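You operate a simulated robot arm through the tools that you are given. There is no shell and no other tool. Be economical: measure what you need, move in short steps, check, and stop when the job is done.

You run a simulated two-armed robot. Do the job below in one go: nothing can be reset, and whatever is moved stays where it is left.

Task
Polish the yellow haze off the headlamp lens.
Fine: lay the lens on the grey car mat so that it can't slide; orange sponge and lens polish; sponge back. What is to be rubbed or washed off counts as gone when no trace of it is left.
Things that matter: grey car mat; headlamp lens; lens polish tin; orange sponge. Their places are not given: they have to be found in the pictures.

The check looks at the end state, three seconds after you hand in, the way a careful person would. Anything else that was tipped, shoved, dropped, spilled or broken makes it a failure.

Robot
Two 7-joint arms with fingered hands on one trunk that stands fixed in place. Base frame: the origin is at the foot of the trunk, x ahead of it, y to its left, z up; the work surface is at about z = 850. Units: mm, degrees, N and s.
The left shoulder is at [80, 241, 1442], the right one opposite. Payload 4.9 kg a hand.
The TCP of each hand is the grasp point between the finger pads, 32 mm short of the fingertips. In the tool frame z runs along the fingers and y along their closing line. Largest opening 200 mm; the body of the gripper starts 89 mm behind the TCP. The gripper is a hand of 4 fingers: y runs from the thumb to the fingers, the wrist lies at [0, 0, -267] in the tool frame.
Orientation is that of the tool frame in the base frame, as [roll, pitch, yaw] about the fixed x, y, z axes, in that order (R = Rz(yaw) Ry(pitch) Rx(roll)). With the fingers straight down and closing along the base's y, the tool's x points along the base's -x, its y along +y and its z along -z.

Tools
- The arms move only by the tool servo_tool. It takes "left_rows", "right_rows" or both (then of equal length, played together; a hand with none holds still); each is a list of rows, each a list of 6 numbers: the shift along the tool's x, y, z in m, then the turn, a rotation vector about the tool's x, y, z in degrees. In form: [[x, y, z, rx, ry, rz], ...]. A call has 1 to 20 rows; each row shifts and turns the commanded pose from where the row before left it, along the tool's axes as they then stand. A row lasts 0.2 s, in which the tool goes at most 50 mm and 8.6 degrees; a call with a longer step from one row to the next is refused whole. Where a pose cannot be reached the arm comes as near as it can. A force on the tool above 40 N (or 10 N above the force at the start of the call, whichever is more), or a blocked arm, ends the call early, and 0.2 s more pass. In this call time passes only in rows, and 0.2 s behind the last. The reply holds the time, the measured pose of the TCP, the force on the tool along the base axes, the opening and the grip force, in the units named above and with some noise, with the torque about the TCP (base axes, N m) and any sound that the robot's microphone picked up, and new pictures: "show" is both (left out), scene, wrist or none (wrist: the cameras of the hands that moved).
- Cameras (640 x 400 px; columns grow to the right, rows downward): "scene" is now at [117.4, 6.8, 1608.9]; the picture's right is [-0.00, -1.00, 0.00], its down [-0.68, 0.00, -0.73] and it looks along [0.73, -0.00, -0.68] (base axes); focal length 359 px, centre (320, 200). "left" rides on the left gripper at [-69, -69, -116] in its tool frame; the picture's right is [0.71, -0.71, 0.00], its down [0.54, 0.54, -0.64] and it looks along [0.46, 0.45, 0.77] (tool axes); focal length 226 px, centre (320, 200). "right" rides on the right gripper at [69, -69, -116] in its tool frame; the picture's right is [0.71, 0.71, 0.00], its down [-0.54, 0.54, -0.64] and it looks along [-0.45, 0.45, 0.77] (tool axes); focal length 226 px, centre (320, 200).
- lift_body(by): slides the trunk up (or, below 0, down) by that many mm; the arms and the scene camera ride with it, the base frame stays. It gives what a move gives, with no picture.
- set_fingers(finger1, finger2, finger3, thumb_bend, hand): sets how far each is bent, from 0 (flat) to 100 (curled in); at 30 the hand is open as for a grip, at 70 the pads meet at the TCP. One left out holds its place. A second passes; each finger stops where it meets its share of the squeeze, and holds until it gets a number again. It is the only way to open and close the hand. It gives what a move gives, with no picture; readings hold the bend of each and the force on the fingers (four entries, about 0 where the hand has none), thumb and palm.
- aim_head(pan, tilt): turns the head with the scene camera to pan (to the left, within 86 degrees either way) and tilt (down, from -29 to 69), counted from straight ahead of the robot. It gives what a move gives, and a new picture of the scene camera.
- point_at(camera, pixels): for up to 12 pixels [column, row] of the newest picture of that camera ("zoom" is the newest enlarged one), the place [x, y, z] in the base frame of the surface seen there, good to about 3 mm, but the place of the scene camera against the robot may be out by one fixed shift of up to 12 mm in any direction. The clock stands still meanwhile.
- zoom(camera, box): a new picture of the part [left, top, right, bottom] of that camera's present view, enlarged. The clock stands still meanwhile.
- sign_off(): hands the job in; it is judged then, once.

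Keep the steps short. Do not move on a guess: measure, check each grasp and each placing, and mend mistakes. In all there are 80 turns and 200 pictures (those below and enlarged ones count). Leave the grippers open and the arms clear of the work at the hand-in unless told otherwise, and finish with a single line.

The tools are called after "Request:" by a JSON object that holds its "api" and its "payload". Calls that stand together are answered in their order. servo_tool: Moves the arms, as the interface text tells. Its arguments: {"type":"object","properties":{"left_rows":{"type":"array","items":{"type":"array","items":{"type":"number"}}},"right_rows":{"type":"array","items":{"type":"array","items":{"type":"number"}}},"show":{"type":"string","enum":["both","scene","wrist","none"]}},"required":[]} The other tools are called the same way: lift_body (by) slides the trunk up or down; set_fingers (finger1, finger2, finger3, thumb_bend, hand) moves the fingers one by one; aim_head (pan, tilt) turns the head that bears the scene camera; point_at (camera, pixels) gives the place of the surface under pixels of a picture; zoom (camera, box) takes an enlarged picture of a part of a camera's view; sign_off () hands the job in.

At the start:

```text
t: 0.0
left_ee_pos: [771.6, 256.5, 1172.5]
left_tcp_rot: [-180.0, 0.0, -180.0]
left_wrist_force: [0.6, 0.1, -0.1]
left_ft_torque: [-0.01, 0.02, 0.02]
left_finger_gap: 200.2
left_gripper_force: 0.1
left_shape: jaw
left_bend: [30.0, 30.0, 30.0, 30.0]
left_finger forces: [0.0, 0.0, 0.0, 0.0, 0.0, 0.0]
right_ee_pos: [649.9, -290.8, 1191.8]
right_tcp_rot: [-180.0, 0.0, -179.9]
right_wrist_force: [-0.9, -0.1, 0.3]
right_ft_torque: [-0.02, 0.0, 0.01]
right_finger_gap: 200.0
right_gripper_force: 0.0
right_shape: jaw
right_bend: [30.0, 30.0, 30.0, 30.0]
right_finger forces: [0.0, 0.1, 0.0, 0.0, 0.1, 0.0]
trunk travel left (down, up): [-350.0, 490.0]
head pan, tilt: [-0.3, 42.9]
```

scene: 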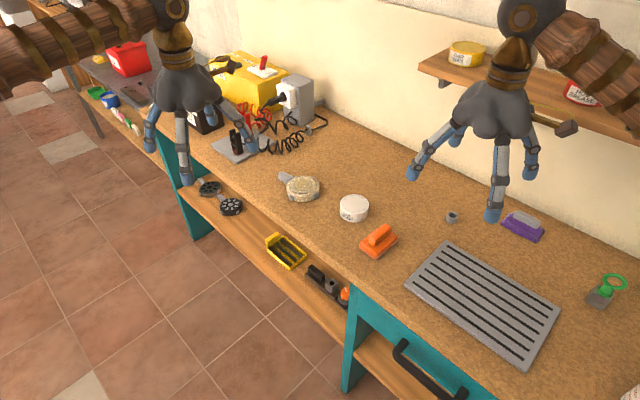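
right: 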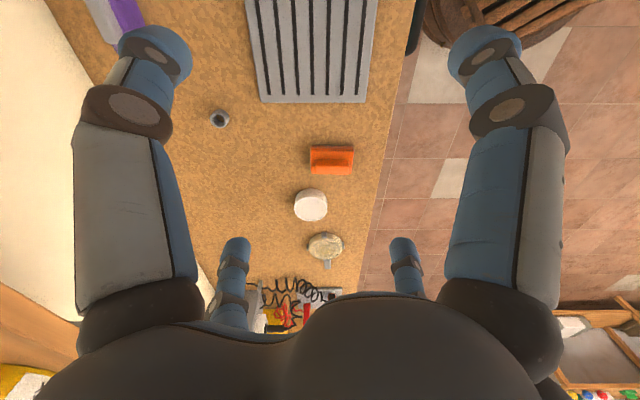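
left: 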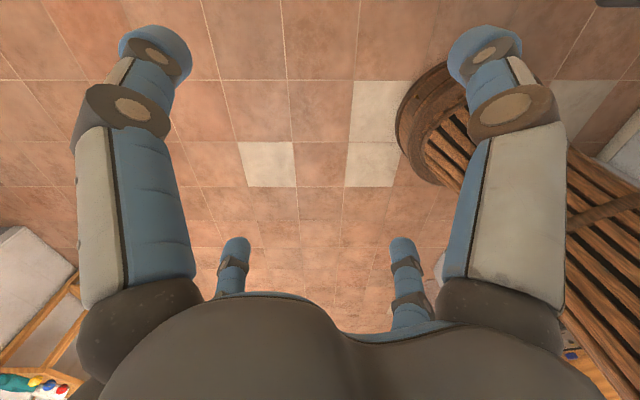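

I see the lens (about 302,188), a white tin (354,208), the orange sponge (378,241) and the grey mat (482,300). I'll zoom in and measure.

Request:
{"api": "zoom", "payload": {"camera": "scene", "box": [260, 150, 420, 270]}}

Request:
{"api": "zoom", "payload": {"camera": "scene", "box": [390, 190, 640, 370]}}

Request:
{"api": "point_at", "payload": {"camera": "scene", "pixels": [[303, 184], [286, 178], [354, 202], [354, 218], [380, 234], [376, 250], [448, 245], [408, 288], [558, 309], [520, 369], [482, 303], [330, 225]]}}

```text
3.33 times, centred on (340, 210) of scene
```

zoom: 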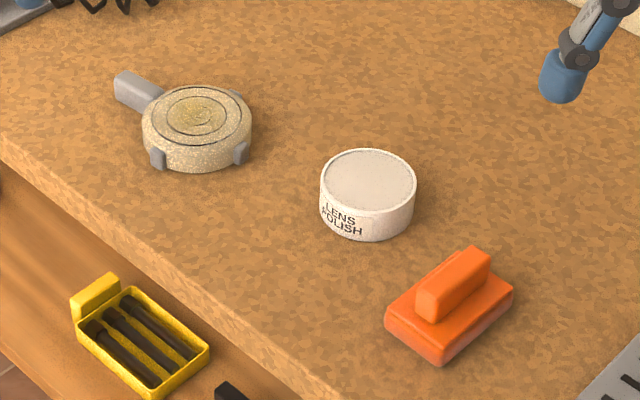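

```text
2.22 times, centred on (515, 280) of scene
```

zoom: 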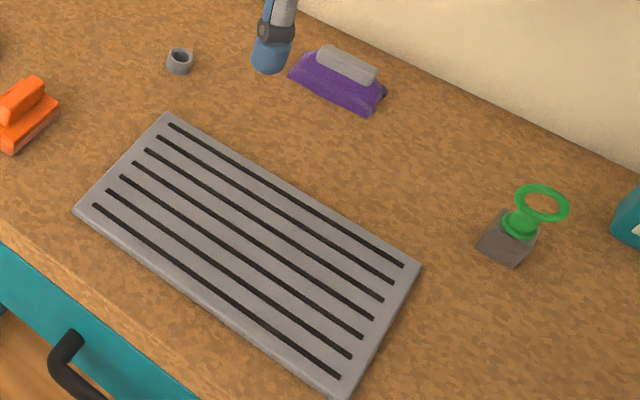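

```text
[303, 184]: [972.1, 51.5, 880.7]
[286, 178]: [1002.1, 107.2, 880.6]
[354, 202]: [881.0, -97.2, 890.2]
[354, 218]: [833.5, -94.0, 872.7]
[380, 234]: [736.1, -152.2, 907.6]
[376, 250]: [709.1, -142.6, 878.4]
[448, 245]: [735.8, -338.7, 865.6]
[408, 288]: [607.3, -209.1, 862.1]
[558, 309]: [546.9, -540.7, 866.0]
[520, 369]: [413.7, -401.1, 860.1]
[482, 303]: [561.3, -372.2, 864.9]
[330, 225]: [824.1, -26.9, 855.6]
```

Next I'll take closer views of the tin, the lens and the sponge, with a few more edge measurements.

Request:
{"api": "zoom", "payload": {"camera": "scene", "box": [330, 185, 410, 265]}}

Request:
{"api": "zoom", "payload": {"camera": "scene", "box": [270, 160, 330, 210]}}

```text
5.00 times, centred on (370, 225) of scene
```

zoom: 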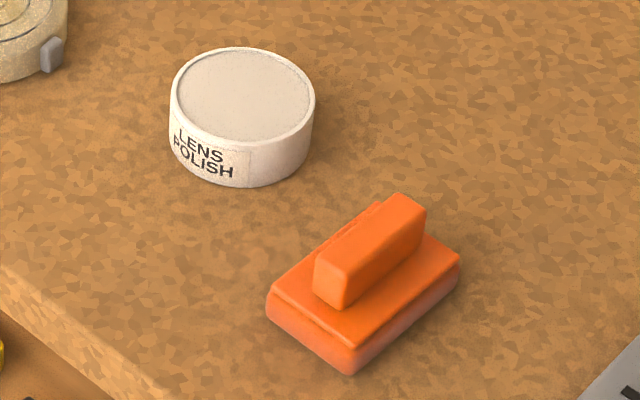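

```text
8.00 times, centred on (300, 185) of scene
```

zoom: 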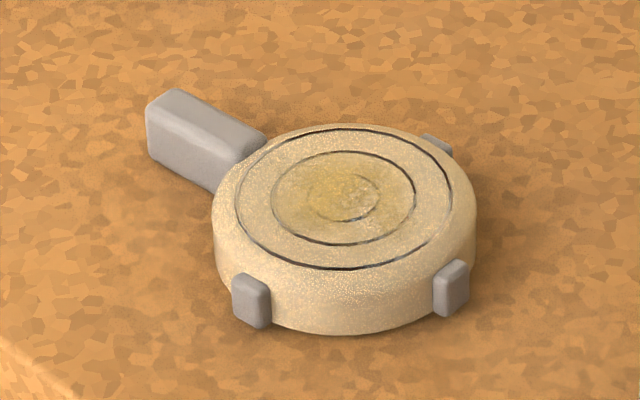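

The tin is open, with cream polish inside. Now I'll measure the lens outline in this zoom.

Request:
{"api": "point_at", "payload": {"camera": "zoom", "pixels": [[344, 196], [240, 200], [450, 200], [345, 132], [345, 265], [160, 105], [240, 140], [252, 300], [450, 288], [437, 142], [180, 150], [350, 315]]}}

Request:
{"api": "zoom", "payload": {"camera": "scene", "box": [335, 190, 405, 260]}}

```text
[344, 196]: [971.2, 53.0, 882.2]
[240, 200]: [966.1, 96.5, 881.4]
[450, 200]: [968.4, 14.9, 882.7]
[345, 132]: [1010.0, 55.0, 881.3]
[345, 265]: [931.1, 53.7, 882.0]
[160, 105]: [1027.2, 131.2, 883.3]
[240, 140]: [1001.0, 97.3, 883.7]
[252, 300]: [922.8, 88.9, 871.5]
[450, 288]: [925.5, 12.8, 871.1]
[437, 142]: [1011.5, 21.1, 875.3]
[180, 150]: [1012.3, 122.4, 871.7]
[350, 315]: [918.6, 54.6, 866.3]
```

```text
5.71 times, centred on (370, 225) of scene
```

zoom: 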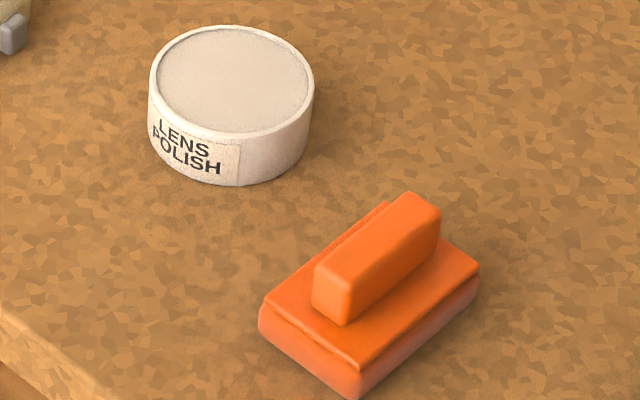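

Request:
{"api": "point_at", "payload": {"camera": "zoom", "pixels": [[330, 272], [415, 205], [345, 300], [430, 230], [262, 305], [362, 362], [475, 265], [385, 205], [230, 80], [230, 28], [230, 135], [158, 80]]}}

Request:
{"api": "aim_head", "payload": {"pan": -20, "tilt": 50}}

```text
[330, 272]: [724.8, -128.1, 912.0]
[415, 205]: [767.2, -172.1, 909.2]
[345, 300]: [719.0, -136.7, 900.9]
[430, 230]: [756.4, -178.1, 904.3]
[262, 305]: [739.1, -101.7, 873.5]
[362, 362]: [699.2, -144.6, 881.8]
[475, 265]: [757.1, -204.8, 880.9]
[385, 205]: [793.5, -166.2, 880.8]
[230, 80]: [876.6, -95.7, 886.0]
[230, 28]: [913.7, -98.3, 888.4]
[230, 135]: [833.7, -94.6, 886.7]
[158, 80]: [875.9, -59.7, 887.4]
```

```text
t: 0.8
left_ee_pos: [771.8, 255.6, 1172.5]
left_tcp_rot: [179.9, 0.0, 180.0]
left_wrist_force: [0.1, -0.8, -0.3]
left_ft_torque: [0.01, -0.04, -0.04]
left_finger_gap: 199.9
left_gripper_force: 0.2
left_shape: jaw
left_bend: [30.0, 30.0, 30.0, 30.0]
left_finger forces: [0.0, 0.0, 0.1, 0.0, 0.1, 0.0]
right_ee_pos: [650.3, -293.1, 1190.5]
right_tcp_rot: [-180.0, 0.0, -180.0]
right_wrist_force: [-0.9, 0.2, 0.6]
right_ft_torque: [-0.06, 0.0, 0.03]
right_finger_gap: 199.8
right_gripper_force: 0.0
right_shape: jaw
right_bend: [30.0, 30.0, 30.0, 30.0]
right_finger forces: [0.1, 0.1, 0.1, 0.1, 0.0, 0.0]
trunk travel left (down, up): [-350.0, 490.0]
head pan, tilt: [-20.0, 50.0]
```

scene: 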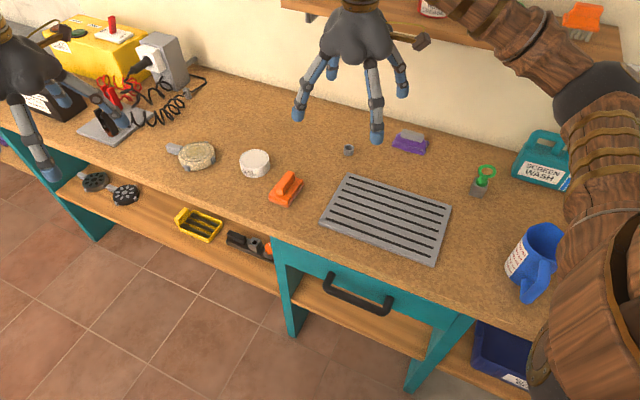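

The scene camera may be off by a fixed shift, so I'll check the same things with the right wrist camera.

Request:
{"api": "zoom", "payload": {"camera": "right", "box": [260, 130, 380, 280]}}

Request:
{"api": "point_at", "payload": {"camera": "right", "pixels": [[325, 244], [310, 202], [332, 158], [258, 100], [366, 101], [312, 50]]}}

```text
2.67 times, centred on (320, 205) of right
```

zoom: 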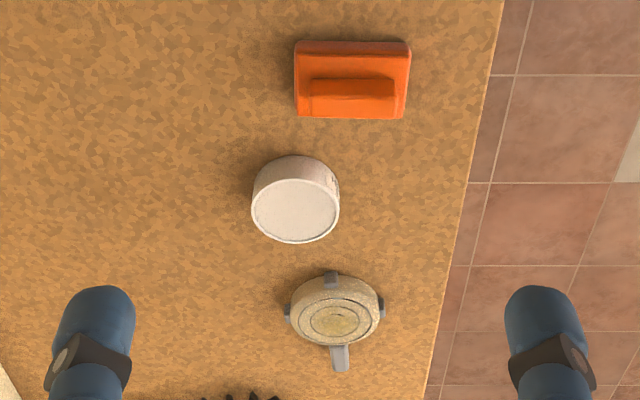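

```text
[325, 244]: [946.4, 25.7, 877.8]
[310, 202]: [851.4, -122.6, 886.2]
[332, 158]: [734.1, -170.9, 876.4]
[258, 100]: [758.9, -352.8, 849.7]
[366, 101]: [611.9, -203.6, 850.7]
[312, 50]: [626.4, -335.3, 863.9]
```

Request:
{"api": "point_at", "payload": {"camera": "zoom", "pixels": [[335, 321], [292, 311], [380, 312], [295, 210], [310, 98], [390, 98], [300, 113], [405, 113], [298, 42], [407, 44], [258, 208], [335, 208]]}}

```text
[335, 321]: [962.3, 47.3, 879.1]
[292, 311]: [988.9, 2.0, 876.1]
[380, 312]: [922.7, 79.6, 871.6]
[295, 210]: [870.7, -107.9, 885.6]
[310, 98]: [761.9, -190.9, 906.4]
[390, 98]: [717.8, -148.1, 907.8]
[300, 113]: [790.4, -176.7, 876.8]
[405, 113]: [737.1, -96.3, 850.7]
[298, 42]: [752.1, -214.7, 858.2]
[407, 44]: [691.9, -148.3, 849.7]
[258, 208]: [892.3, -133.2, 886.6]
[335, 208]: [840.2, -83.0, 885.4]
```

The scene camera reads about (+7,+10) off the wrist camera. The four fingers sit crosswise, and that fits between the lens tabs. I'll move the right hand above the lens at a safe height, to test the reach and look closer.

Request:
{"api": "servo_tool", "payload": {"right_rows": [[-0.026, 0.028, 0.011, 0, 0, 0], [-0.026, 0.028, 0.011, 0, 0, 0], [-0.026, 0.028, 0.011, 0, 0, 0], [-0.026, 0.028, 0.011, 0, 0, 0], [-0.026, 0.028, 0.011, 0, 0, 0], [-0.026, 0.028, 0.011, 0, 0, 0], [-0.026, 0.028, 0.011, 0, 0, 0], [-0.026, 0.028, 0.011, 0, 0, 0], [-0.026, 0.028, 0.011, 0, 0, 0], [-0.026, 0.028, 0.011, 0, 0, 0]], "show": "both"}}

```text
t: 3.0
left_ee_pos: [770.3, 260.5, 1172.1]
left_tcp_rot: [-179.8, -0.1, -179.8]
left_wrist_force: [-0.5, 0.8, -0.6]
left_ft_torque: [-0.1, -0.01, 0.0]
left_finger_gap: 199.8
left_gripper_force: 0.1
left_shape: jaw
left_bend: [30.0, 30.0, 30.0, 30.0]
left_finger forces: [0.1, 0.1, 0.1, 0.1, 0.1, 0.1]
right_ee_pos: [908.4, -9.2, 1079.6]
right_tcp_rot: [-179.5, -0.2, 179.9]
right_wrist_force: [0.2, -2.2, -1.7]
right_ft_torque: [0.14, 0.0, -0.01]
right_finger_gap: 200.3
right_gripper_force: 0.1
right_shape: jaw
right_bend: [30.0, 30.0, 30.0, 30.0]
right_finger forces: [0.0, 0.0, 0.0, 0.1, 0.1, 0.0]
trunk travel left (down, up): [-350.0, 490.0]
head pan, tilt: [-20.0, 50.0]
```

scene: 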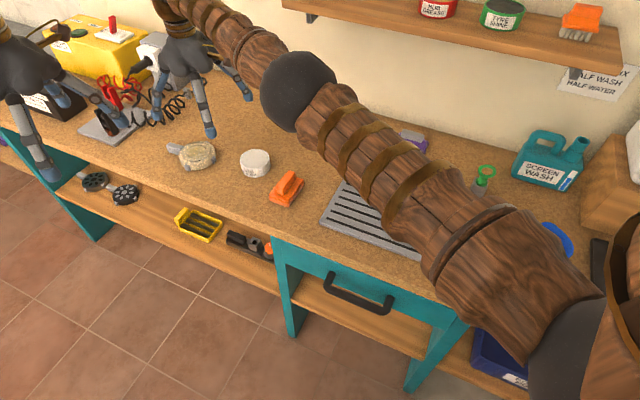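
right: 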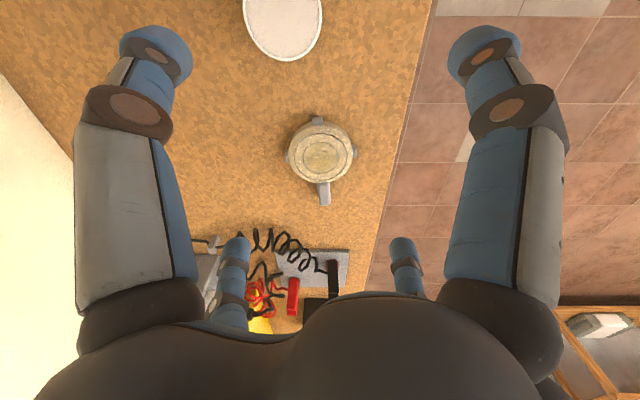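

That was reached cleanly. Now I'll measure the lens with the wrist camera from here.

Request:
{"api": "zoom", "payload": {"camera": "right", "box": [260, 100, 388, 220]}}

```text
3.33 times, centred on (324, 160) of right
```

zoom: 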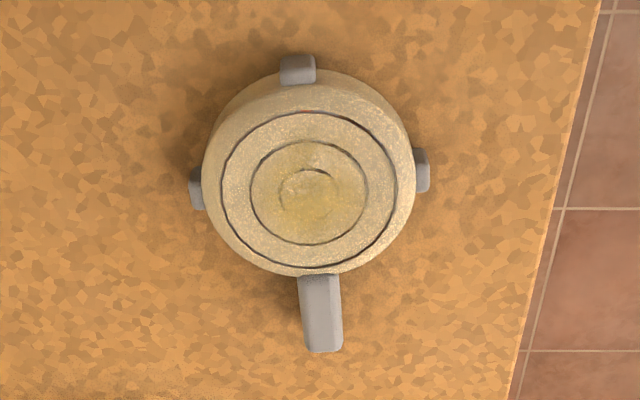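

Request:
{"api": "point_at", "payload": {"camera": "zoom", "pixels": [[310, 193], [222, 193], [396, 193], [310, 113], [312, 268], [300, 65], [196, 190], [422, 172], [321, 290], [324, 340], [204, 180], [310, 90]]}}

```text
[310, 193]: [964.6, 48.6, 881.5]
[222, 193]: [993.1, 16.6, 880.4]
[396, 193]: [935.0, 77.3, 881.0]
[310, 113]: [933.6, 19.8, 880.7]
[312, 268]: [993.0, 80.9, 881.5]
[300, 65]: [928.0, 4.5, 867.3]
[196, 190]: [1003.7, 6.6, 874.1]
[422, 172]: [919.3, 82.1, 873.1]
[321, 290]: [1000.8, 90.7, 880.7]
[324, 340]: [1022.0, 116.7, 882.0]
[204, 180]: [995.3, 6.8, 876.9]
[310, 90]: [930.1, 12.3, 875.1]
```

Lens centre is (964, 48.5), top z 881, handle at about 50°. The fingers at 0/90/180/270° fall between the tabs. Next I'll move directly above the lens, to z 960.

Request:
{"api": "servo_tool", "payload": {"right_rows": [[-0.0093, 0.0096, 0.01, 0, 0, 0], [-0.0093, 0.0096, 0.02, 0, 0, 0], [-0.0093, 0.0096, 0.02, 0, 0, 0], [-0.0093, 0.0096, 0.02, 0, 0, 0], [-0.0093, 0.0096, 0.025, 0, 0, 0], [-0.0093, 0.0096, 0.025, 0, 0, 0]], "show": "wrist"}}

```text
t: 4.4
left_ee_pos: [772.4, 254.7, 1172.9]
left_tcp_rot: [179.9, -0.1, -180.0]
left_wrist_force: [0.1, -0.1, 0.8]
left_ft_torque: [0.02, -0.01, 0.02]
left_finger_gap: 199.8
left_gripper_force: 0.1
left_shape: jaw
left_bend: [30.0, 30.0, 30.0, 30.0]
left_finger forces: [0.0, 0.0, 0.0, 0.0, 0.1, 0.0]
right_ee_pos: [901.3, 18.1, 980.8]
right_tcp_rot: [179.9, -0.1, 180.0]
right_wrist_force: [-0.3, 0.1, -0.1]
right_ft_torque: [0.02, 0.02, 0.01]
right_finger_gap: 200.0
right_gripper_force: 0.1
right_shape: jaw
right_bend: [30.0, 30.0, 30.0, 30.0]
right_finger forces: [0.0, 0.0, 0.1, 0.1, 0.0, 0.0]
right hand out of reach, approached as far as the arm can: row 1, 2, 3, 4, 5, 6
trunk travel left (down, up): [-350.0, 490.0]
head pan, tilt: [-20.0, 50.0]
```

right: 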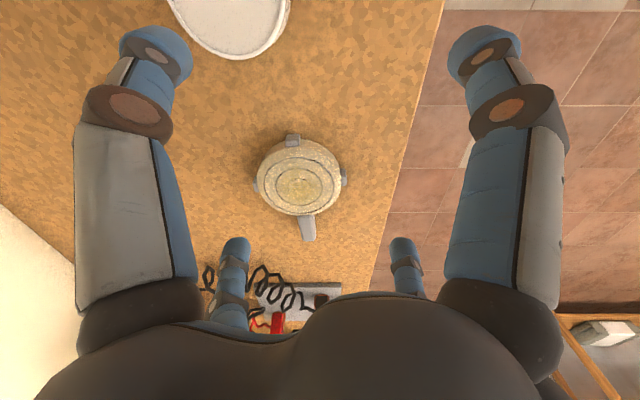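

Straight down, the lens is just out of reach. I'll raise and pull back the right hand and tilt its fingers 13° outward. Then I can lower the trunk to bring the shoulder to working height.

Request:
{"api": "servo_tool", "payload": {"right_rows": [[0.013, -0.004, -0.045, 0, 0, 0], [0.013, -0.004, -0.045, 0, 0, 0], [0.013, -0.004, -0.045, 0, 0, 0], [0.013, -0.004, -0.045, 0, 0, 0], [0.013, -0.004, -0.045, 0, 0, 0], [0, 0, 0, -2, -6.2, 0], [0, 0, 0, -2, -6.2, 0]], "show": "none"}}

Request:
{"api": "lift_body", "payload": {"by": -230}}

```text
t: 6.0
left_ee_pos: [771.7, 254.5, 1172.8]
left_tcp_rot: [180.0, 0.0, -179.9]
left_wrist_force: [-0.1, 0.5, -0.1]
left_ft_torque: [0.03, 0.0, -0.04]
left_finger_gap: 199.7
left_gripper_force: 0.0
left_shape: jaw
left_bend: [30.0, 30.0, 30.0, 30.0]
left_finger forces: [0.1, 0.1, 0.1, 0.1, 0.1, 0.1]
right_ee_pos: [834.6, -1.6, 1205.8]
right_tcp_rot: [175.9, 12.3, 179.6]
right_wrist_force: [0.1, 1.2, 0.5]
right_ft_torque: [0.0, -0.03, 0.03]
right_finger_gap: 199.9
right_gripper_force: 0.0
right_shape: jaw
right_bend: [30.0, 30.0, 30.0, 30.0]
right_finger forces: [0.0, 0.0, 0.1, 0.0, 0.0, 0.0]
trunk travel left (down, up): [-350.0, 490.0]
head pan, tilt: [-20.0, 50.0]
```

```text
t: 8.4
left_ee_pos: [771.6, 254.8, 941.8]
left_tcp_rot: [180.0, 0.0, 179.9]
left_wrist_force: [-0.1, -0.1, 0.1]
left_ft_torque: [0.02, -0.03, -0.04]
left_finger_gap: 199.8
left_gripper_force: 0.0
left_shape: jaw
left_bend: [30.0, 30.0, 30.0, 30.0]
left_finger forces: [0.0, 0.1, 0.0, 0.0, 0.0, 0.1]
right_ee_pos: [834.5, -1.2, 976.0]
right_tcp_rot: [176.0, 12.4, 179.7]
right_wrist_force: [0.3, 0.3, -0.2]
right_ft_torque: [-0.01, -0.01, 0.0]
right_finger_gap: 200.1
right_gripper_force: 0.0
right_shape: jaw
right_bend: [30.0, 30.0, 30.0, 30.0]
right_finger forces: [0.0, 0.0, 0.0, 0.1, 0.1, 0.0]
trunk travel left (down, up): [-120.0, 720.0]
head pan, tilt: [-20.0, 50.0]
```

Now I'm at (834,-1,976), tilted 13°. I'll move out over the lens, still above it, and look.

Request:
{"api": "servo_tool", "payload": {"right_rows": [[-0.0211, 0.0081, 0.0075, 0, 0, 0], [-0.0211, 0.0081, 0.0075, 0, 0, 0], [-0.0211, 0.0081, 0.0075, 0, 0, 0], [-0.0211, 0.0081, 0.0075, 0, 0, 0], [-0.0211, 0.0081, 0.0075, 0, 0, 0]], "show": "both"}}

```text
t: 9.7
left_ee_pos: [771.0, 257.5, 943.0]
left_tcp_rot: [-179.9, 0.0, -179.8]
left_wrist_force: [-0.2, 0.3, 0.2]
left_ft_torque: [-0.03, -0.01, -0.02]
left_finger_gap: 199.9
left_gripper_force: 0.0
left_shape: jaw
left_bend: [30.0, 30.0, 30.0, 30.0]
left_finger forces: [0.0, 0.1, 0.0, 0.0, 0.0, 0.0]
right_ee_pos: [943.8, 42.9, 965.0]
right_tcp_rot: [176.0, 12.4, 179.6]
right_wrist_force: [0.2, 0.6, 0.0]
right_ft_torque: [0.04, -0.03, -0.02]
right_finger_gap: 199.8
right_gripper_force: 0.0
right_shape: jaw
right_bend: [30.0, 30.0, 30.0, 30.0]
right_finger forces: [0.1, 0.1, 0.0, 0.0, 0.0, 0.0]
trunk travel left (down, up): [-120.0, 720.0]
head pan, tilt: [-20.0, 50.0]
```

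scene: 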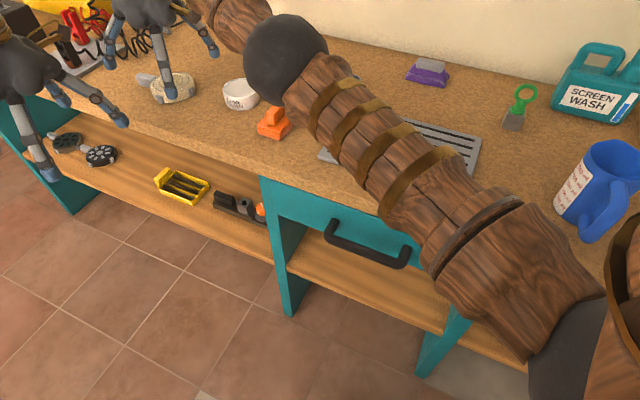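
right: 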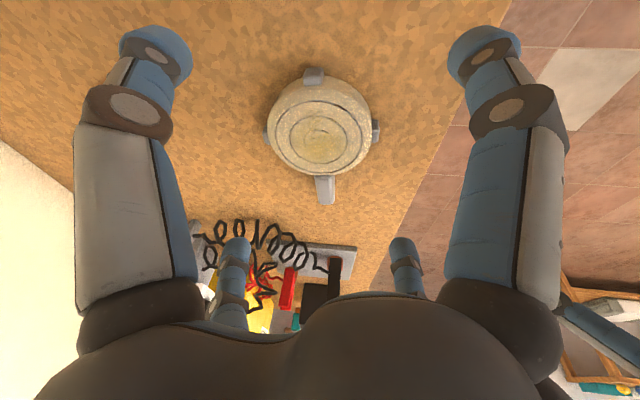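

The lens is centred under the hand. I'll check how far the neighbouring grey device and coil are from where the open fingers will come down.

Request:
{"api": "point_at", "payload": {"camera": "right", "pixels": [[318, 131], [325, 200], [310, 243], [353, 247], [287, 235], [258, 222], [230, 222], [197, 235], [330, 255], [290, 285]]}}

```text
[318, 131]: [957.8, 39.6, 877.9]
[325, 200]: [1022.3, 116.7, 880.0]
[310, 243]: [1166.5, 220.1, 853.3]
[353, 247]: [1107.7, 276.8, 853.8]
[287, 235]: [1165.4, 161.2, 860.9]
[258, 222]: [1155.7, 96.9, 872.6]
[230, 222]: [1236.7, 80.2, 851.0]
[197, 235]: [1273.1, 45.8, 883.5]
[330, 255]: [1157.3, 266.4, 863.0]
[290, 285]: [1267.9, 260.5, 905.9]
```

Clear all round. With the tilt, the near finger would hit the bench, so I'll grip with only the thumb and its opposite finger. I'm flattening fingers 1 and 3 and looking at which ones move.

Request:
{"api": "set_fingers", "payload": {"hand": "right", "finger1": 0, "finger3": 0}}

Request:
{"api": "zoom", "payload": {"camera": "right", "box": [0, 0, 640, 400]}}

Request:
{"api": "zoom", "payload": {"camera": "scene", "box": [60, 0, 300, 150]}}

```text
t: 10.7
left_ee_pos: [771.9, 255.4, 942.0]
left_tcp_rot: [-179.9, 0.0, -179.9]
left_wrist_force: [0.1, 0.7, 0.1]
left_ft_torque: [0.01, 0.02, 0.04]
left_finger_gap: 199.9
left_gripper_force: 0.0
left_shape: jaw
left_bend: [30.0, 30.0, 30.0, 30.0]
left_finger forces: [0.0, 0.1, 0.0, 0.0, 0.1, 0.0]
right_ee_pos: [944.5, 40.9, 964.6]
right_tcp_rot: [176.0, 12.3, 179.6]
right_wrist_force: [0.5, -0.2, -0.9]
right_ft_torque: [-0.03, 0.0, 0.01]
right_finger_gap: 163.3
right_gripper_force: 0.0
right_shape: fingers
right_bend: [1.0, 30.0, 1.0, 30.0]
right_finger forces: [0.1, 0.0, 0.0, 0.0, 0.0, 0.0]
trunk travel left (down, up): [-120.0, 720.0]
head pan, tilt: [-20.0, 50.0]
```

```text
1.00 times, centred on (320, 200) of right (not enlarged: the box is as wide or as high as the picture)
```

zoom: 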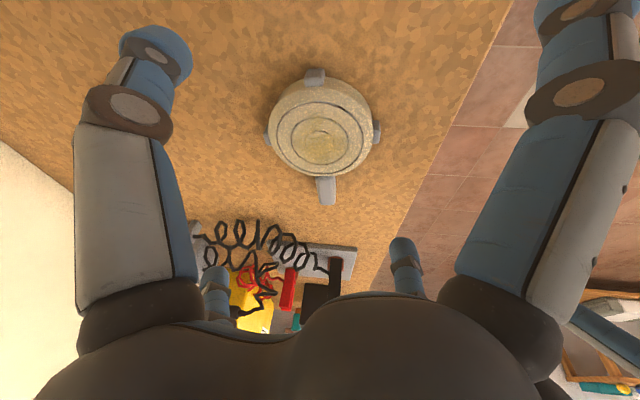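

```text
2.67 times, centred on (180, 75) of scene
```

zoom: 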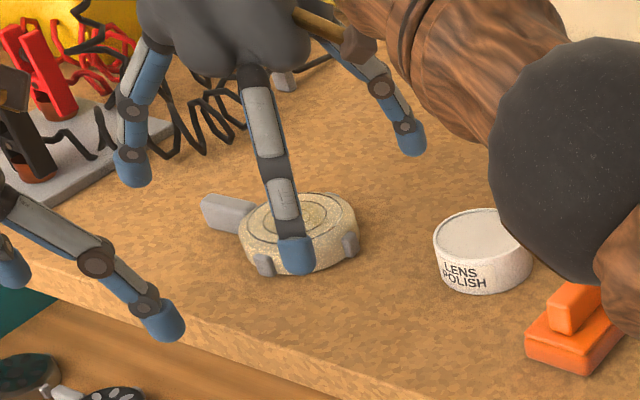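

Fingers 1 and 3 are the tool-x pair and finger 2 faces the thumb. I'll measure how high the near fingertip and the gripping tips are.

Request:
{"api": "point_at", "payload": {"camera": "zoom", "pixels": [[296, 270], [296, 245], [130, 182], [132, 165], [410, 152], [410, 135], [285, 90], [300, 220]]}}

```text
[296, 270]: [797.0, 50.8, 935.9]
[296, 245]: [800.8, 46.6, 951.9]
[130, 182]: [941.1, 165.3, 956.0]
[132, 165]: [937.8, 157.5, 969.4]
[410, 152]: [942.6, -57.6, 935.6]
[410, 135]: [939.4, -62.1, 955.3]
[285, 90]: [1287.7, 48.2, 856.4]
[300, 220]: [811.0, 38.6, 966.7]
```

The near fingertip hangs about 35 mm below the TCP, so I'll stop at TCP z≈893. That is 74 mm straight along the tool axis, with lens clearance on both sides.

Request:
{"api": "servo_tool", "payload": {"right_rows": [[0, 0, 0.018, 0, 0, 0], [0, 0, 0.018, 0, 0, 0], [0, 0, 0.018, 0, 0, 0], [0, 0, 0.01, 0, 0, 0], [0, 0, 0.008, 0, 0, 0]], "show": "both"}}

```text
t: 11.8
left_ee_pos: [772.7, 255.8, 941.6]
left_tcp_rot: [-179.9, -0.2, -180.0]
left_wrist_force: [1.0, -0.1, 0.9]
left_ft_torque: [0.01, 0.01, -0.01]
left_finger_gap: 199.8
left_gripper_force: 0.0
left_shape: jaw
left_bend: [30.0, 30.0, 30.0, 30.0]
left_finger forces: [0.0, 0.0, 0.0, 0.0, 0.0, 0.0]
right_ee_pos: [958.2, 43.6, 893.6]
right_tcp_rot: [175.9, 12.3, 179.6]
right_wrist_force: [0.4, -0.2, 0.3]
right_ft_torque: [-0.02, 0.06, 0.0]
right_finger_gap: 163.6
right_gripper_force: 0.1
right_shape: fingers
right_bend: [1.0, 30.0, 1.0, 30.0]
right_finger forces: [0.0, 0.0, 0.0, 0.0, 0.1, 0.1]
right hand out of reach, approached as far as the arm can: row 4
trunk travel left (down, up): [-120.0, 720.0]
head pan, tilt: [-20.0, 50.0]
```

scene: 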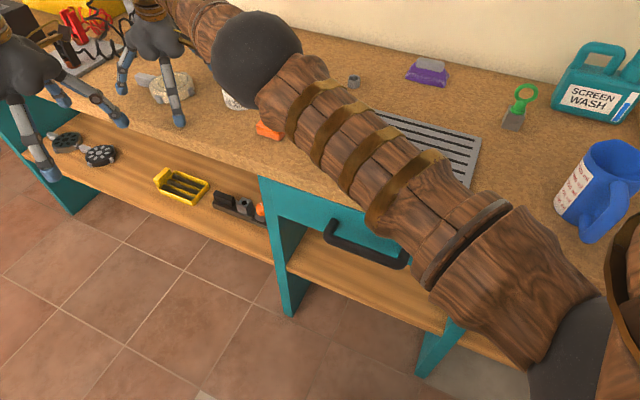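
right: 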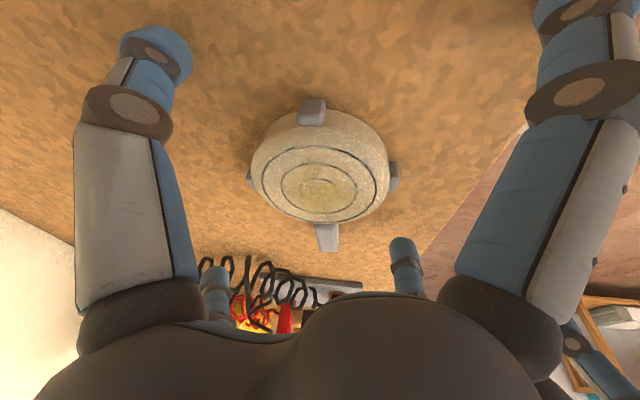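

Pose is (958,44,894), with the thumb and finger 2 either side of the lens. I'll close the thumb and finger 2.

Request:
{"api": "set_fingers", "payload": {"hand": "right", "finger2": 62, "thumb_bend": 62}}

Request:
{"api": "zoom", "payload": {"camera": "right", "box": [0, 0, 640, 400]}}

Request:
{"api": "zoom", "payload": {"camera": "scene", "box": [80, 20, 280, 145]}}

```text
t: 12.8
left_ee_pos: [770.1, 255.3, 942.2]
left_tcp_rot: [-180.0, 0.0, 179.9]
left_wrist_force: [0.2, -0.3, 0.0]
left_ft_torque: [-0.01, -0.02, 0.02]
left_finger_gap: 199.9
left_gripper_force: 0.1
left_shape: jaw
left_bend: [30.0, 30.0, 30.0, 30.0]
left_finger forces: [0.0, 0.0, 0.1, 0.0, 0.1, 0.0]
right_ee_pos: [956.4, 45.5, 896.1]
right_tcp_rot: [176.0, 12.5, 179.6]
right_wrist_force: [0.4, -1.5, 9.4]
right_ft_torque: [0.18, -0.07, 0.07]
right_finger_gap: 134.5
right_gripper_force: 12.0
right_shape: fingers
right_bend: [1.0, 47.0, 1.0, 58.0]
right_finger forces: [0.0, 9.3, 0.0, 0.0, 14.8, 0.1]
trunk travel left (down, up): [-120.0, 720.0]
head pan, tilt: [-20.0, 50.0]
```

```text
1.00 times, centred on (320, 200) of right (not enlarged: the box is as wide or as high as the picture)
```

zoom: 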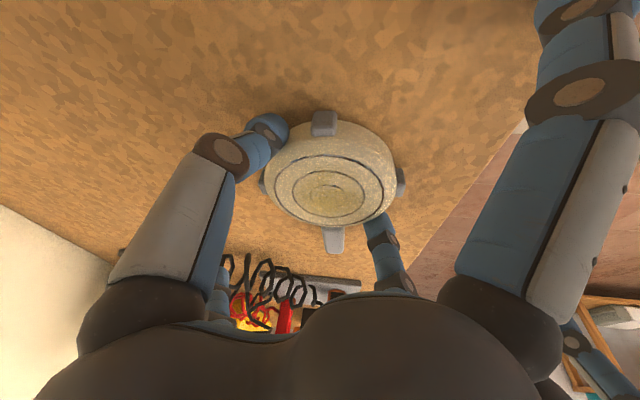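

```text
3.20 times, centred on (180, 82) of scene
```

zoom: 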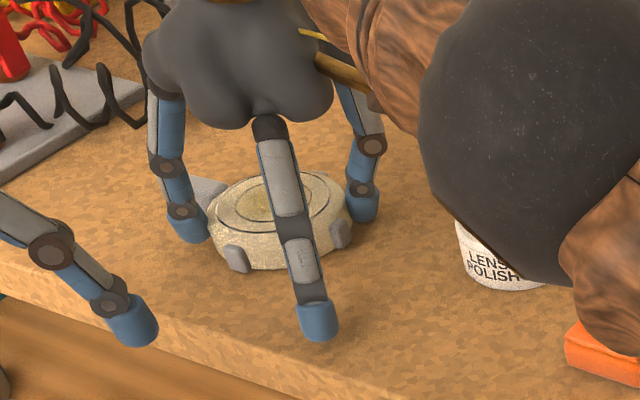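

Finger loads are 9 and 15 N, with the lens held between the two. I'll lift slowly by 30 mm and check.

Request:
{"api": "servo_tool", "payload": {"right_rows": [[-0.0011, 0.0003, -0.0049, 0, 0, 0], [-0.0011, 0.0003, -0.0049, 0, 0, 0], [-0.0021, 0.0007, -0.0097, 0, 0, 0], [-0.0021, 0.0007, -0.0097, 0, 0, 0]], "show": "both"}}

```text
t: 13.8
left_ee_pos: [772.1, 256.8, 941.5]
left_tcp_rot: [180.0, -0.1, -180.0]
left_wrist_force: [-0.3, 0.5, -0.4]
left_ft_torque: [-0.03, -0.01, -0.01]
left_finger_gap: 200.2
left_gripper_force: 0.0
left_shape: jaw
left_bend: [30.0, 30.0, 30.0, 30.0]
left_finger forces: [0.0, 0.0, 0.0, 0.0, 0.0, 0.0]
right_ee_pos: [955.0, 43.6, 923.2]
right_tcp_rot: [175.9, 12.5, 179.6]
right_wrist_force: [0.0, -0.4, -1.2]
right_ft_torque: [-0.06, 0.01, 0.01]
right_finger_gap: 134.4
right_gripper_force: 8.9
right_shape: fingers
right_bend: [1.0, 47.0, 1.0, 58.0]
right_finger forces: [0.0, 9.5, 0.1, 0.0, 9.5, 0.1]
trunk travel left (down, up): [-120.0, 720.0]
head pan, tilt: [-20.0, 50.0]
```

scene: 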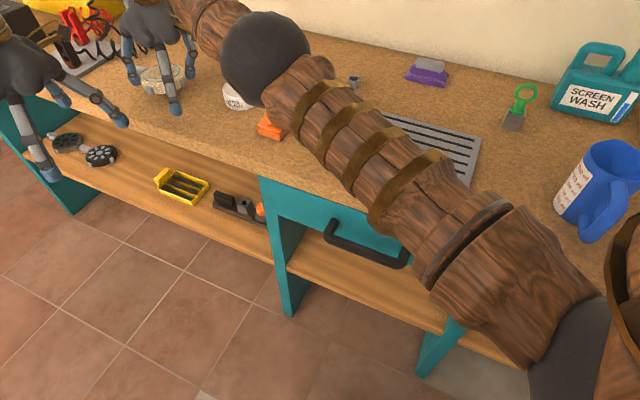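
right: 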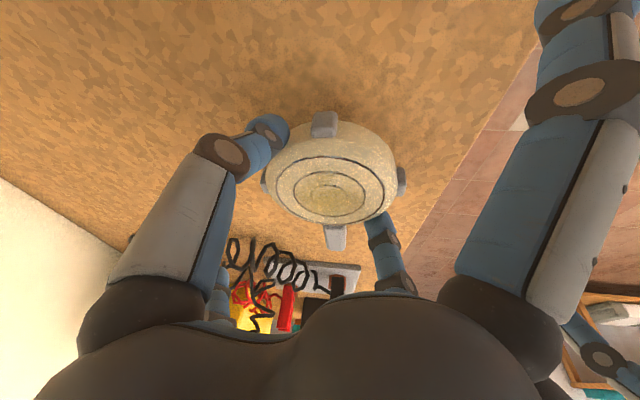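

The lens is held: load 1.2 N, grip 9.5/9.5, and it hasn't moved in the picture. I'll raise the trunk back by 230, taking the lens up clear of everything.

Request:
{"api": "lift_body", "payload": {"by": 230}}

Request:
{"api": "zoom", "payload": {"camera": "right", "box": [0, 0, 640, 400]}}

Request:
{"api": "zoom", "payload": {"camera": "scene", "box": [0, 0, 640, 400]}}

```text
t: 16.3
left_ee_pos: [771.8, 255.9, 1172.7]
left_tcp_rot: [180.0, 0.0, -179.9]
left_wrist_force: [0.3, 0.2, 0.3]
left_ft_torque: [0.02, -0.06, -0.03]
left_finger_gap: 199.8
left_gripper_force: 0.1
left_shape: jaw
left_bend: [30.0, 30.0, 30.0, 30.0]
left_finger forces: [0.1, 0.0, 0.0, 0.0, 0.0, 0.0]
right_ee_pos: [955.8, 44.7, 1152.1]
right_tcp_rot: [176.0, 12.2, 179.6]
right_wrist_force: [0.2, 0.1, -0.4]
right_ft_torque: [0.02, 0.03, 0.0]
right_finger_gap: 134.4
right_gripper_force: 9.0
right_shape: fingers
right_bend: [1.0, 47.0, 1.0, 58.0]
right_finger forces: [0.0, 9.4, 0.0, 0.0, 9.4, 0.0]
trunk travel left (down, up): [-350.0, 490.0]
head pan, tilt: [-20.0, 50.0]
```

```text
1.00 times, centred on (320, 200) of right (not enlarged: the box is as wide or as high as the picture)
```

zoom: 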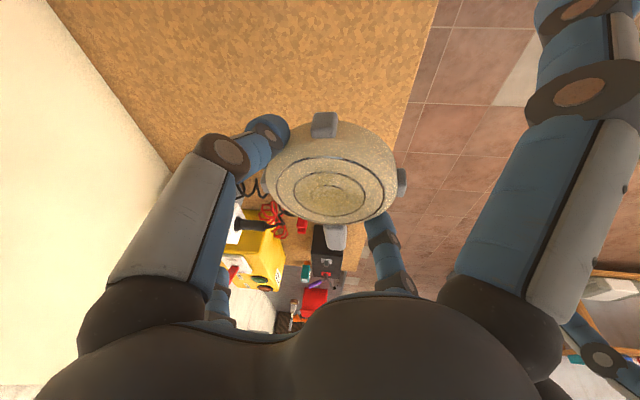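

```text
1.00 times, centred on (320, 200) of scene (not enlarged: the box is as wide or as high as the picture)
```

zoom: 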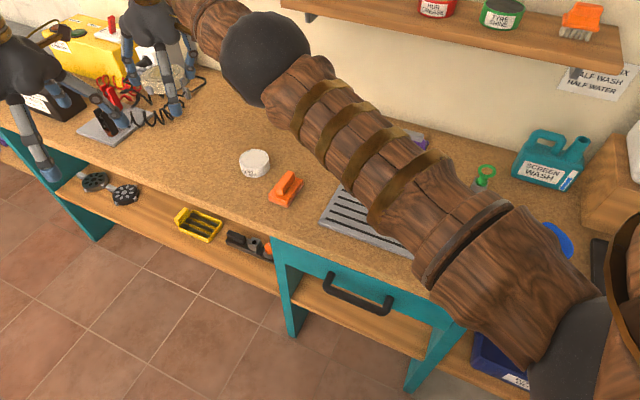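

The lens is held securely and the sponge and tin are untouched. I'll carry it above the mat (TCP about (557,-393,1010)), keeping the tilt so the lens stays level.

Request:
{"api": "servo_tool", "payload": {"right_rows": [[0.01, -0.01, -0.002, 0, 0, 0], [0.02, -0.02, 0, 0, 0, 0], [0.0217, -0.0228, 0.00135, 0, 0, 0], [0.0217, -0.0228, 0.00135, 0, 0, 0], [0.0217, -0.0228, 0.00135, 0, 0, 0], [0.0217, -0.0228, 0.00135, 0, 0, 0], [0.0217, -0.0228, 0.00135, 0, 0, 0], [0.0217, -0.0228, 0.00135, 0, 0, 0], [0.0217, -0.0228, 0.00135, 0, 0, 0], [0.0217, -0.0228, 0.00135, 0, 0, 0], [0.0217, -0.0228, 0.00135, 0, 0, 0], [0.0217, -0.0228, 0.00135, 0, 0, 0], [0.0217, -0.0228, 0.00135, 0, 0, 0], [0.0217, -0.0228, 0.00135, 0, 0, 0], [0.0217, -0.0228, 0.00135, 0, 0, 0], [0.0217, -0.0228, 0.00135, 0, 0, 0], [0.0217, -0.0228, 0.00135, 0, 0, 0], [0.0217, -0.0228, 0.00135, 0, 0, 0], [0.0217, -0.0228, 0.00135, 0, 0, 0], [0.0217, -0.0228, 0.00135, 0, 0, 0]], "show": "both"}}

```text
t: 20.5
left_ee_pos: [770.5, 255.8, 1172.8]
left_tcp_rot: [180.0, 0.0, -179.9]
left_wrist_force: [0.6, 0.6, 0.0]
left_ft_torque: [0.03, -0.03, -0.04]
left_finger_gap: 200.0
left_gripper_force: 0.0
left_shape: jaw
left_bend: [30.0, 30.0, 30.0, 30.0]
left_finger forces: [0.0, 0.1, 0.1, 0.1, 0.1, 0.0]
right_ee_pos: [551.0, -393.0, 1010.7]
right_tcp_rot: [175.8, 12.4, 179.6]
right_wrist_force: [0.0, 0.4, -1.1]
right_ft_torque: [0.02, -0.02, -0.02]
right_finger_gap: 134.4
right_gripper_force: 9.1
right_shape: fingers
right_bend: [1.0, 47.0, 1.0, 58.0]
right_finger forces: [0.0, 9.3, 0.0, 0.0, 9.4, 0.0]
trunk travel left (down, up): [-350.0, 490.0]
head pan, tilt: [-20.0, 50.0]
```

scene: 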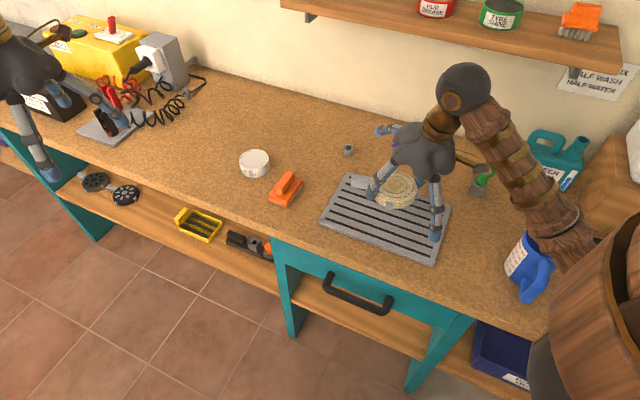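
right: 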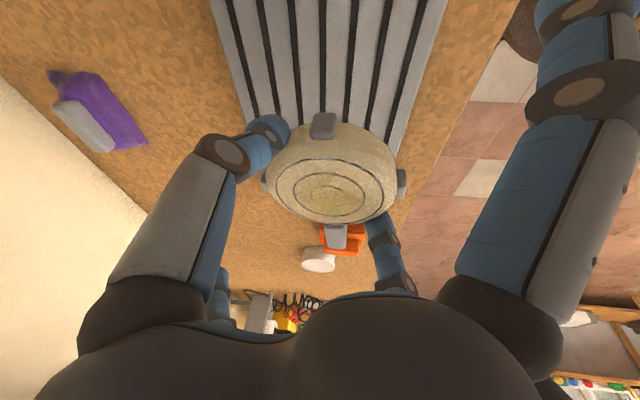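

The lens is over the mat. I'll come down to TCP z≈920, a bit above contact.

Request:
{"api": "servo_tool", "payload": {"right_rows": [[0.0027, -0.00125, 0.0178, 0, 0, 0], [0.0027, -0.00125, 0.0178, 0, 0, 0], [0.0027, -0.00125, 0.0178, 0, 0, 0], [0.0027, -0.00125, 0.0178, 0, 0, 0], [0.0027, -0.00125, 0.0178, 0, 0, 0]], "show": "both"}}

Request:
{"api": "zoom", "payload": {"camera": "scene", "box": [310, 130, 470, 260]}}

```text
t: 21.7
left_ee_pos: [772.2, 255.9, 1172.5]
left_tcp_rot: [-179.9, 0.0, -179.9]
left_wrist_force: [0.9, -0.7, 0.1]
left_ft_torque: [-0.01, 0.0, -0.01]
left_finger_gap: 200.1
left_gripper_force: 0.0
left_shape: jaw
left_bend: [30.0, 30.0, 30.0, 30.0]
left_finger forces: [0.0, 0.0, 0.1, 0.1, 0.1, 0.0]
right_ee_pos: [558.6, -392.6, 921.2]
right_tcp_rot: [176.0, 12.3, 179.6]
right_wrist_force: [-0.3, 0.1, -1.0]
right_ft_torque: [0.01, -0.01, -0.02]
right_finger_gap: 134.2
right_gripper_force: 9.5
right_shape: fingers
right_bend: [1.0, 47.0, 1.0, 58.0]
right_finger forces: [0.1, 9.3, 0.0, 0.0, 9.3, 0.0]
trunk travel left (down, up): [-350.0, 490.0]
head pan, tilt: [-20.0, 50.0]
```

scene: 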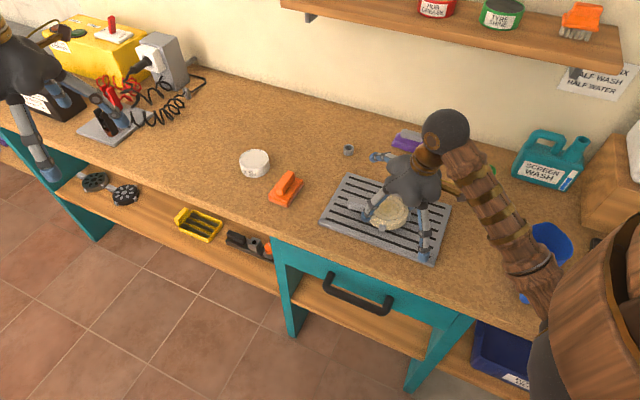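
right: 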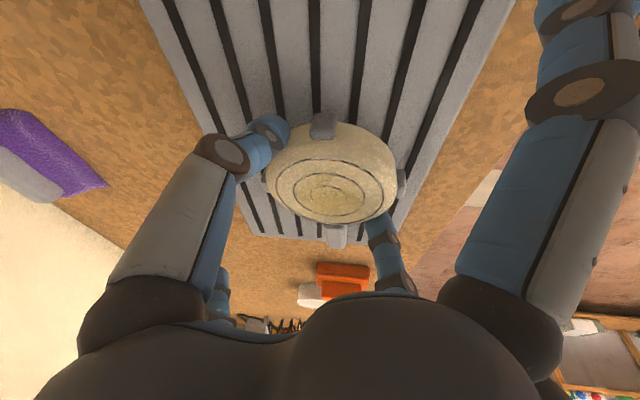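

```text
3.08 times, centred on (390, 195) of scene
```

zoom: 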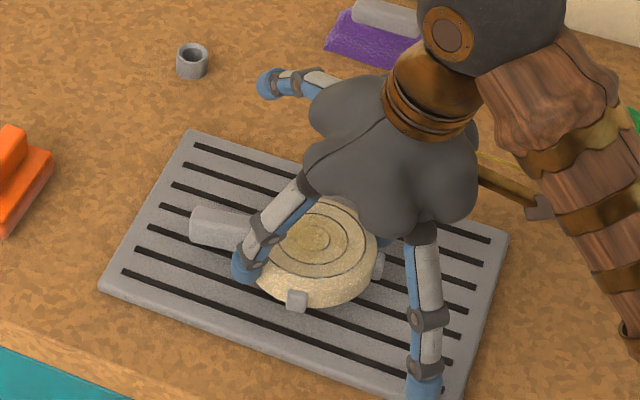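

Well over the mat. I'm lowering in small steps and watching the force.

Request:
{"api": "servo_tool", "payload": {"right_rows": [[0.0006, -0.0002, 0.0029, 0, 0, 0], [0.0006, -0.0002, 0.0029, 0, 0, 0], [0.0006, -0.0002, 0.0029, 0, 0, 0]], "show": "none"}}

```text
t: 22.5
left_ee_pos: [770.3, 255.9, 1172.8]
left_tcp_rot: [180.0, 0.0, 179.9]
left_wrist_force: [-0.2, 0.3, -0.1]
left_ft_torque: [0.02, -0.02, -0.01]
left_finger_gap: 200.0
left_gripper_force: 0.1
left_shape: jaw
left_bend: [30.0, 30.0, 30.0, 30.0]
left_finger forces: [0.0, 0.0, 0.0, 0.0, 0.0, 0.1]
right_ee_pos: [560.0, -390.8, 910.9]
right_tcp_rot: [175.9, 12.3, 179.7]
right_wrist_force: [-0.6, 0.1, -0.7]
right_ft_torque: [-0.01, -0.02, -0.01]
right_finger_gap: 134.2
right_gripper_force: 9.6
right_shape: fingers
right_bend: [1.0, 47.0, 1.0, 58.0]
right_finger forces: [0.1, 9.4, 0.0, 0.0, 9.2, 0.0]
trunk travel left (down, up): [-350.0, 490.0]
head pan, tilt: [-20.0, 50.0]
```

Request:
{"api": "servo_tool", "payload": {"right_rows": [[0.0003, -0.0001, 0.0015, 0, 0, 0], [0.0003, -0.0001, 0.0015, 0, 0, 0]], "show": "none"}}

```text
t: 23.1
left_ee_pos: [771.4, 255.5, 1173.8]
left_tcp_rot: [180.0, 0.1, 179.9]
left_wrist_force: [-0.1, -0.3, -0.4]
left_ft_torque: [-0.02, 0.02, -0.01]
left_finger_gap: 200.0
left_gripper_force: 0.0
left_shape: jaw
left_bend: [30.0, 30.0, 30.0, 30.0]
left_finger forces: [0.0, 0.0, 0.1, 0.0, 0.0, 0.0]
right_ee_pos: [558.5, -391.1, 909.0]
right_tcp_rot: [176.1, 12.4, 179.6]
right_wrist_force: [-0.6, -0.6, -0.1]
right_ft_torque: [0.08, -0.01, 0.05]
right_finger_gap: 134.2
right_gripper_force: 9.9
right_shape: fingers
right_bend: [1.0, 47.0, 1.0, 58.0]
right_finger forces: [0.0, 9.4, 0.0, 0.0, 9.1, 0.0]
trunk travel left (down, up): [-350.0, 490.0]
head pan, tilt: [-20.0, 50.0]
```

The load is dropping from −1.1 to −0.1, so contact is beginning. One more small step.

Request:
{"api": "servo_tool", "payload": {"right_rows": [[0.0003, -0.0001, 0.0012, 0, 0, 0], [0.0002, -0.0001, 0.001, 0, 0, 0]], "show": "wrist"}}

Request:
{"api": "zoom", "payload": {"camera": "scene", "box": [350, 170, 440, 240]}}

```text
t: 23.7
left_ee_pos: [771.8, 257.1, 1173.2]
left_tcp_rot: [-180.0, 0.0, -179.9]
left_wrist_force: [-0.3, -1.1, 0.0]
left_ft_torque: [0.04, 0.0, -0.02]
left_finger_gap: 200.0
left_gripper_force: 0.1
left_shape: jaw
left_bend: [30.0, 30.0, 30.0, 30.0]
left_finger forces: [0.0, 0.0, 0.1, 0.0, 0.0, 0.1]
right_ee_pos: [559.0, -391.5, 907.4]
right_tcp_rot: [176.0, 12.5, 179.6]
right_wrist_force: [-0.4, -1.5, 8.7]
right_ft_torque: [0.14, -0.05, 0.12]
right_finger_gap: 134.0
right_gripper_force: 11.1
right_shape: fingers
right_bend: [1.0, 47.0, 1.0, 58.0]
right_finger forces: [0.0, 8.9, 0.0, 0.0, 13.7, 0.0]
trunk travel left (down, up): [-350.0, 490.0]
head pan, tilt: [-20.0, 50.0]
```

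right: 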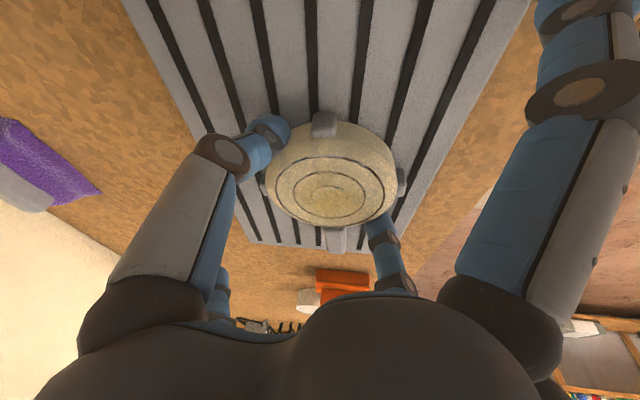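

```text
5.71 times, centred on (395, 205) of scene
```

zoom: 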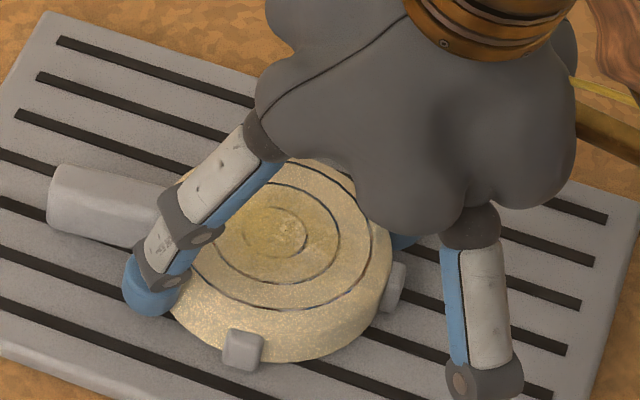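

Seated: 8.7 N upward, the same as when gripped on the bench. I'll release the thumb and finger 2.

Request:
{"api": "set_fingers", "payload": {"hand": "right", "finger2": 25, "thumb_bend": 25}}

Request:
{"api": "servo_tool", "payload": {"right_rows": [[0, 0, -0.01, 0, 0, 0], [0, 0, -0.02, 0, 0, 0], [0, 0, -0.03, 0, 0, 0], [0, 0, -0.04, 0, 0, 0], [0, 0, -0.04, 0, 0, 0]], "show": "both"}}

```text
t: 24.7
left_ee_pos: [771.1, 256.3, 1172.4]
left_tcp_rot: [-180.0, 0.0, -179.9]
left_wrist_force: [0.4, -0.1, 0.1]
left_ft_torque: [0.03, -0.02, 0.02]
left_finger_gap: 199.9
left_gripper_force: 0.2
left_shape: jaw
left_bend: [30.0, 30.0, 30.0, 30.0]
left_finger forces: [0.1, 0.1, 0.0, 0.0, 0.1, 0.0]
right_ee_pos: [559.6, -390.8, 906.6]
right_tcp_rot: [175.9, 12.2, 179.7]
right_wrist_force: [0.0, -0.2, -0.1]
right_ft_torque: [0.02, -0.05, 0.0]
right_finger_gap: 168.2
right_gripper_force: 0.0
right_shape: fingers
right_bend: [1.0, 25.0, 1.0, 25.0]
right_finger forces: [0.0, 0.0, 0.1, 0.0, 0.1, 0.0]
trunk travel left (down, up): [-350.0, 490.0]
head pan, tilt: [-20.0, 50.0]
```

```text
t: 25.9
left_ee_pos: [771.5, 257.6, 1172.1]
left_tcp_rot: [180.0, 0.0, -179.8]
left_wrist_force: [0.3, 0.3, -0.4]
left_ft_torque: [0.0, -0.02, -0.05]
left_finger_gap: 199.9
left_gripper_force: 0.1
left_shape: jaw
left_bend: [30.0, 30.0, 30.0, 30.0]
left_finger forces: [0.0, 0.0, 0.0, 0.0, 0.0, 0.0]
right_ee_pos: [529.1, -399.3, 1043.7]
right_tcp_rot: [175.8, 12.2, 179.7]
right_wrist_force: [-0.7, 0.5, 0.0]
right_ft_torque: [0.0, 0.02, -0.01]
right_finger_gap: 168.3
right_gripper_force: 0.0
right_shape: fingers
right_bend: [1.0, 25.0, 1.0, 25.0]
right_finger forces: [0.1, 0.0, 0.1, 0.0, 0.0, 0.1]
trunk travel left (down, up): [-350.0, 490.0]
head pan, tilt: [-20.0, 50.0]
```

scene: 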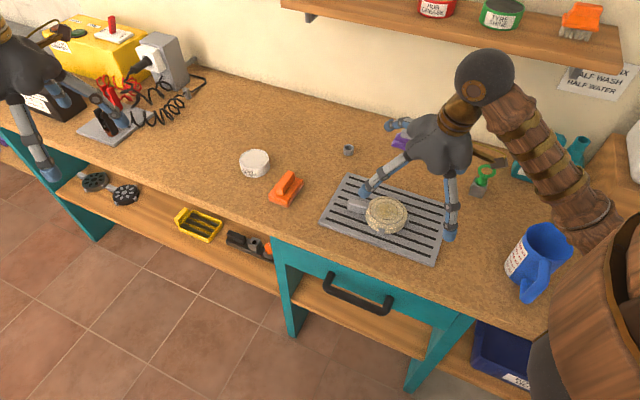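
right: 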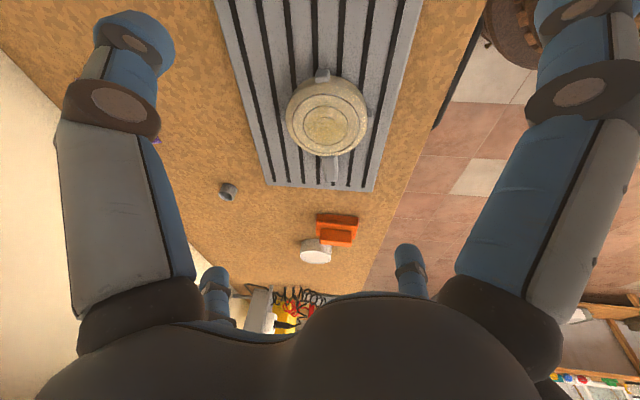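

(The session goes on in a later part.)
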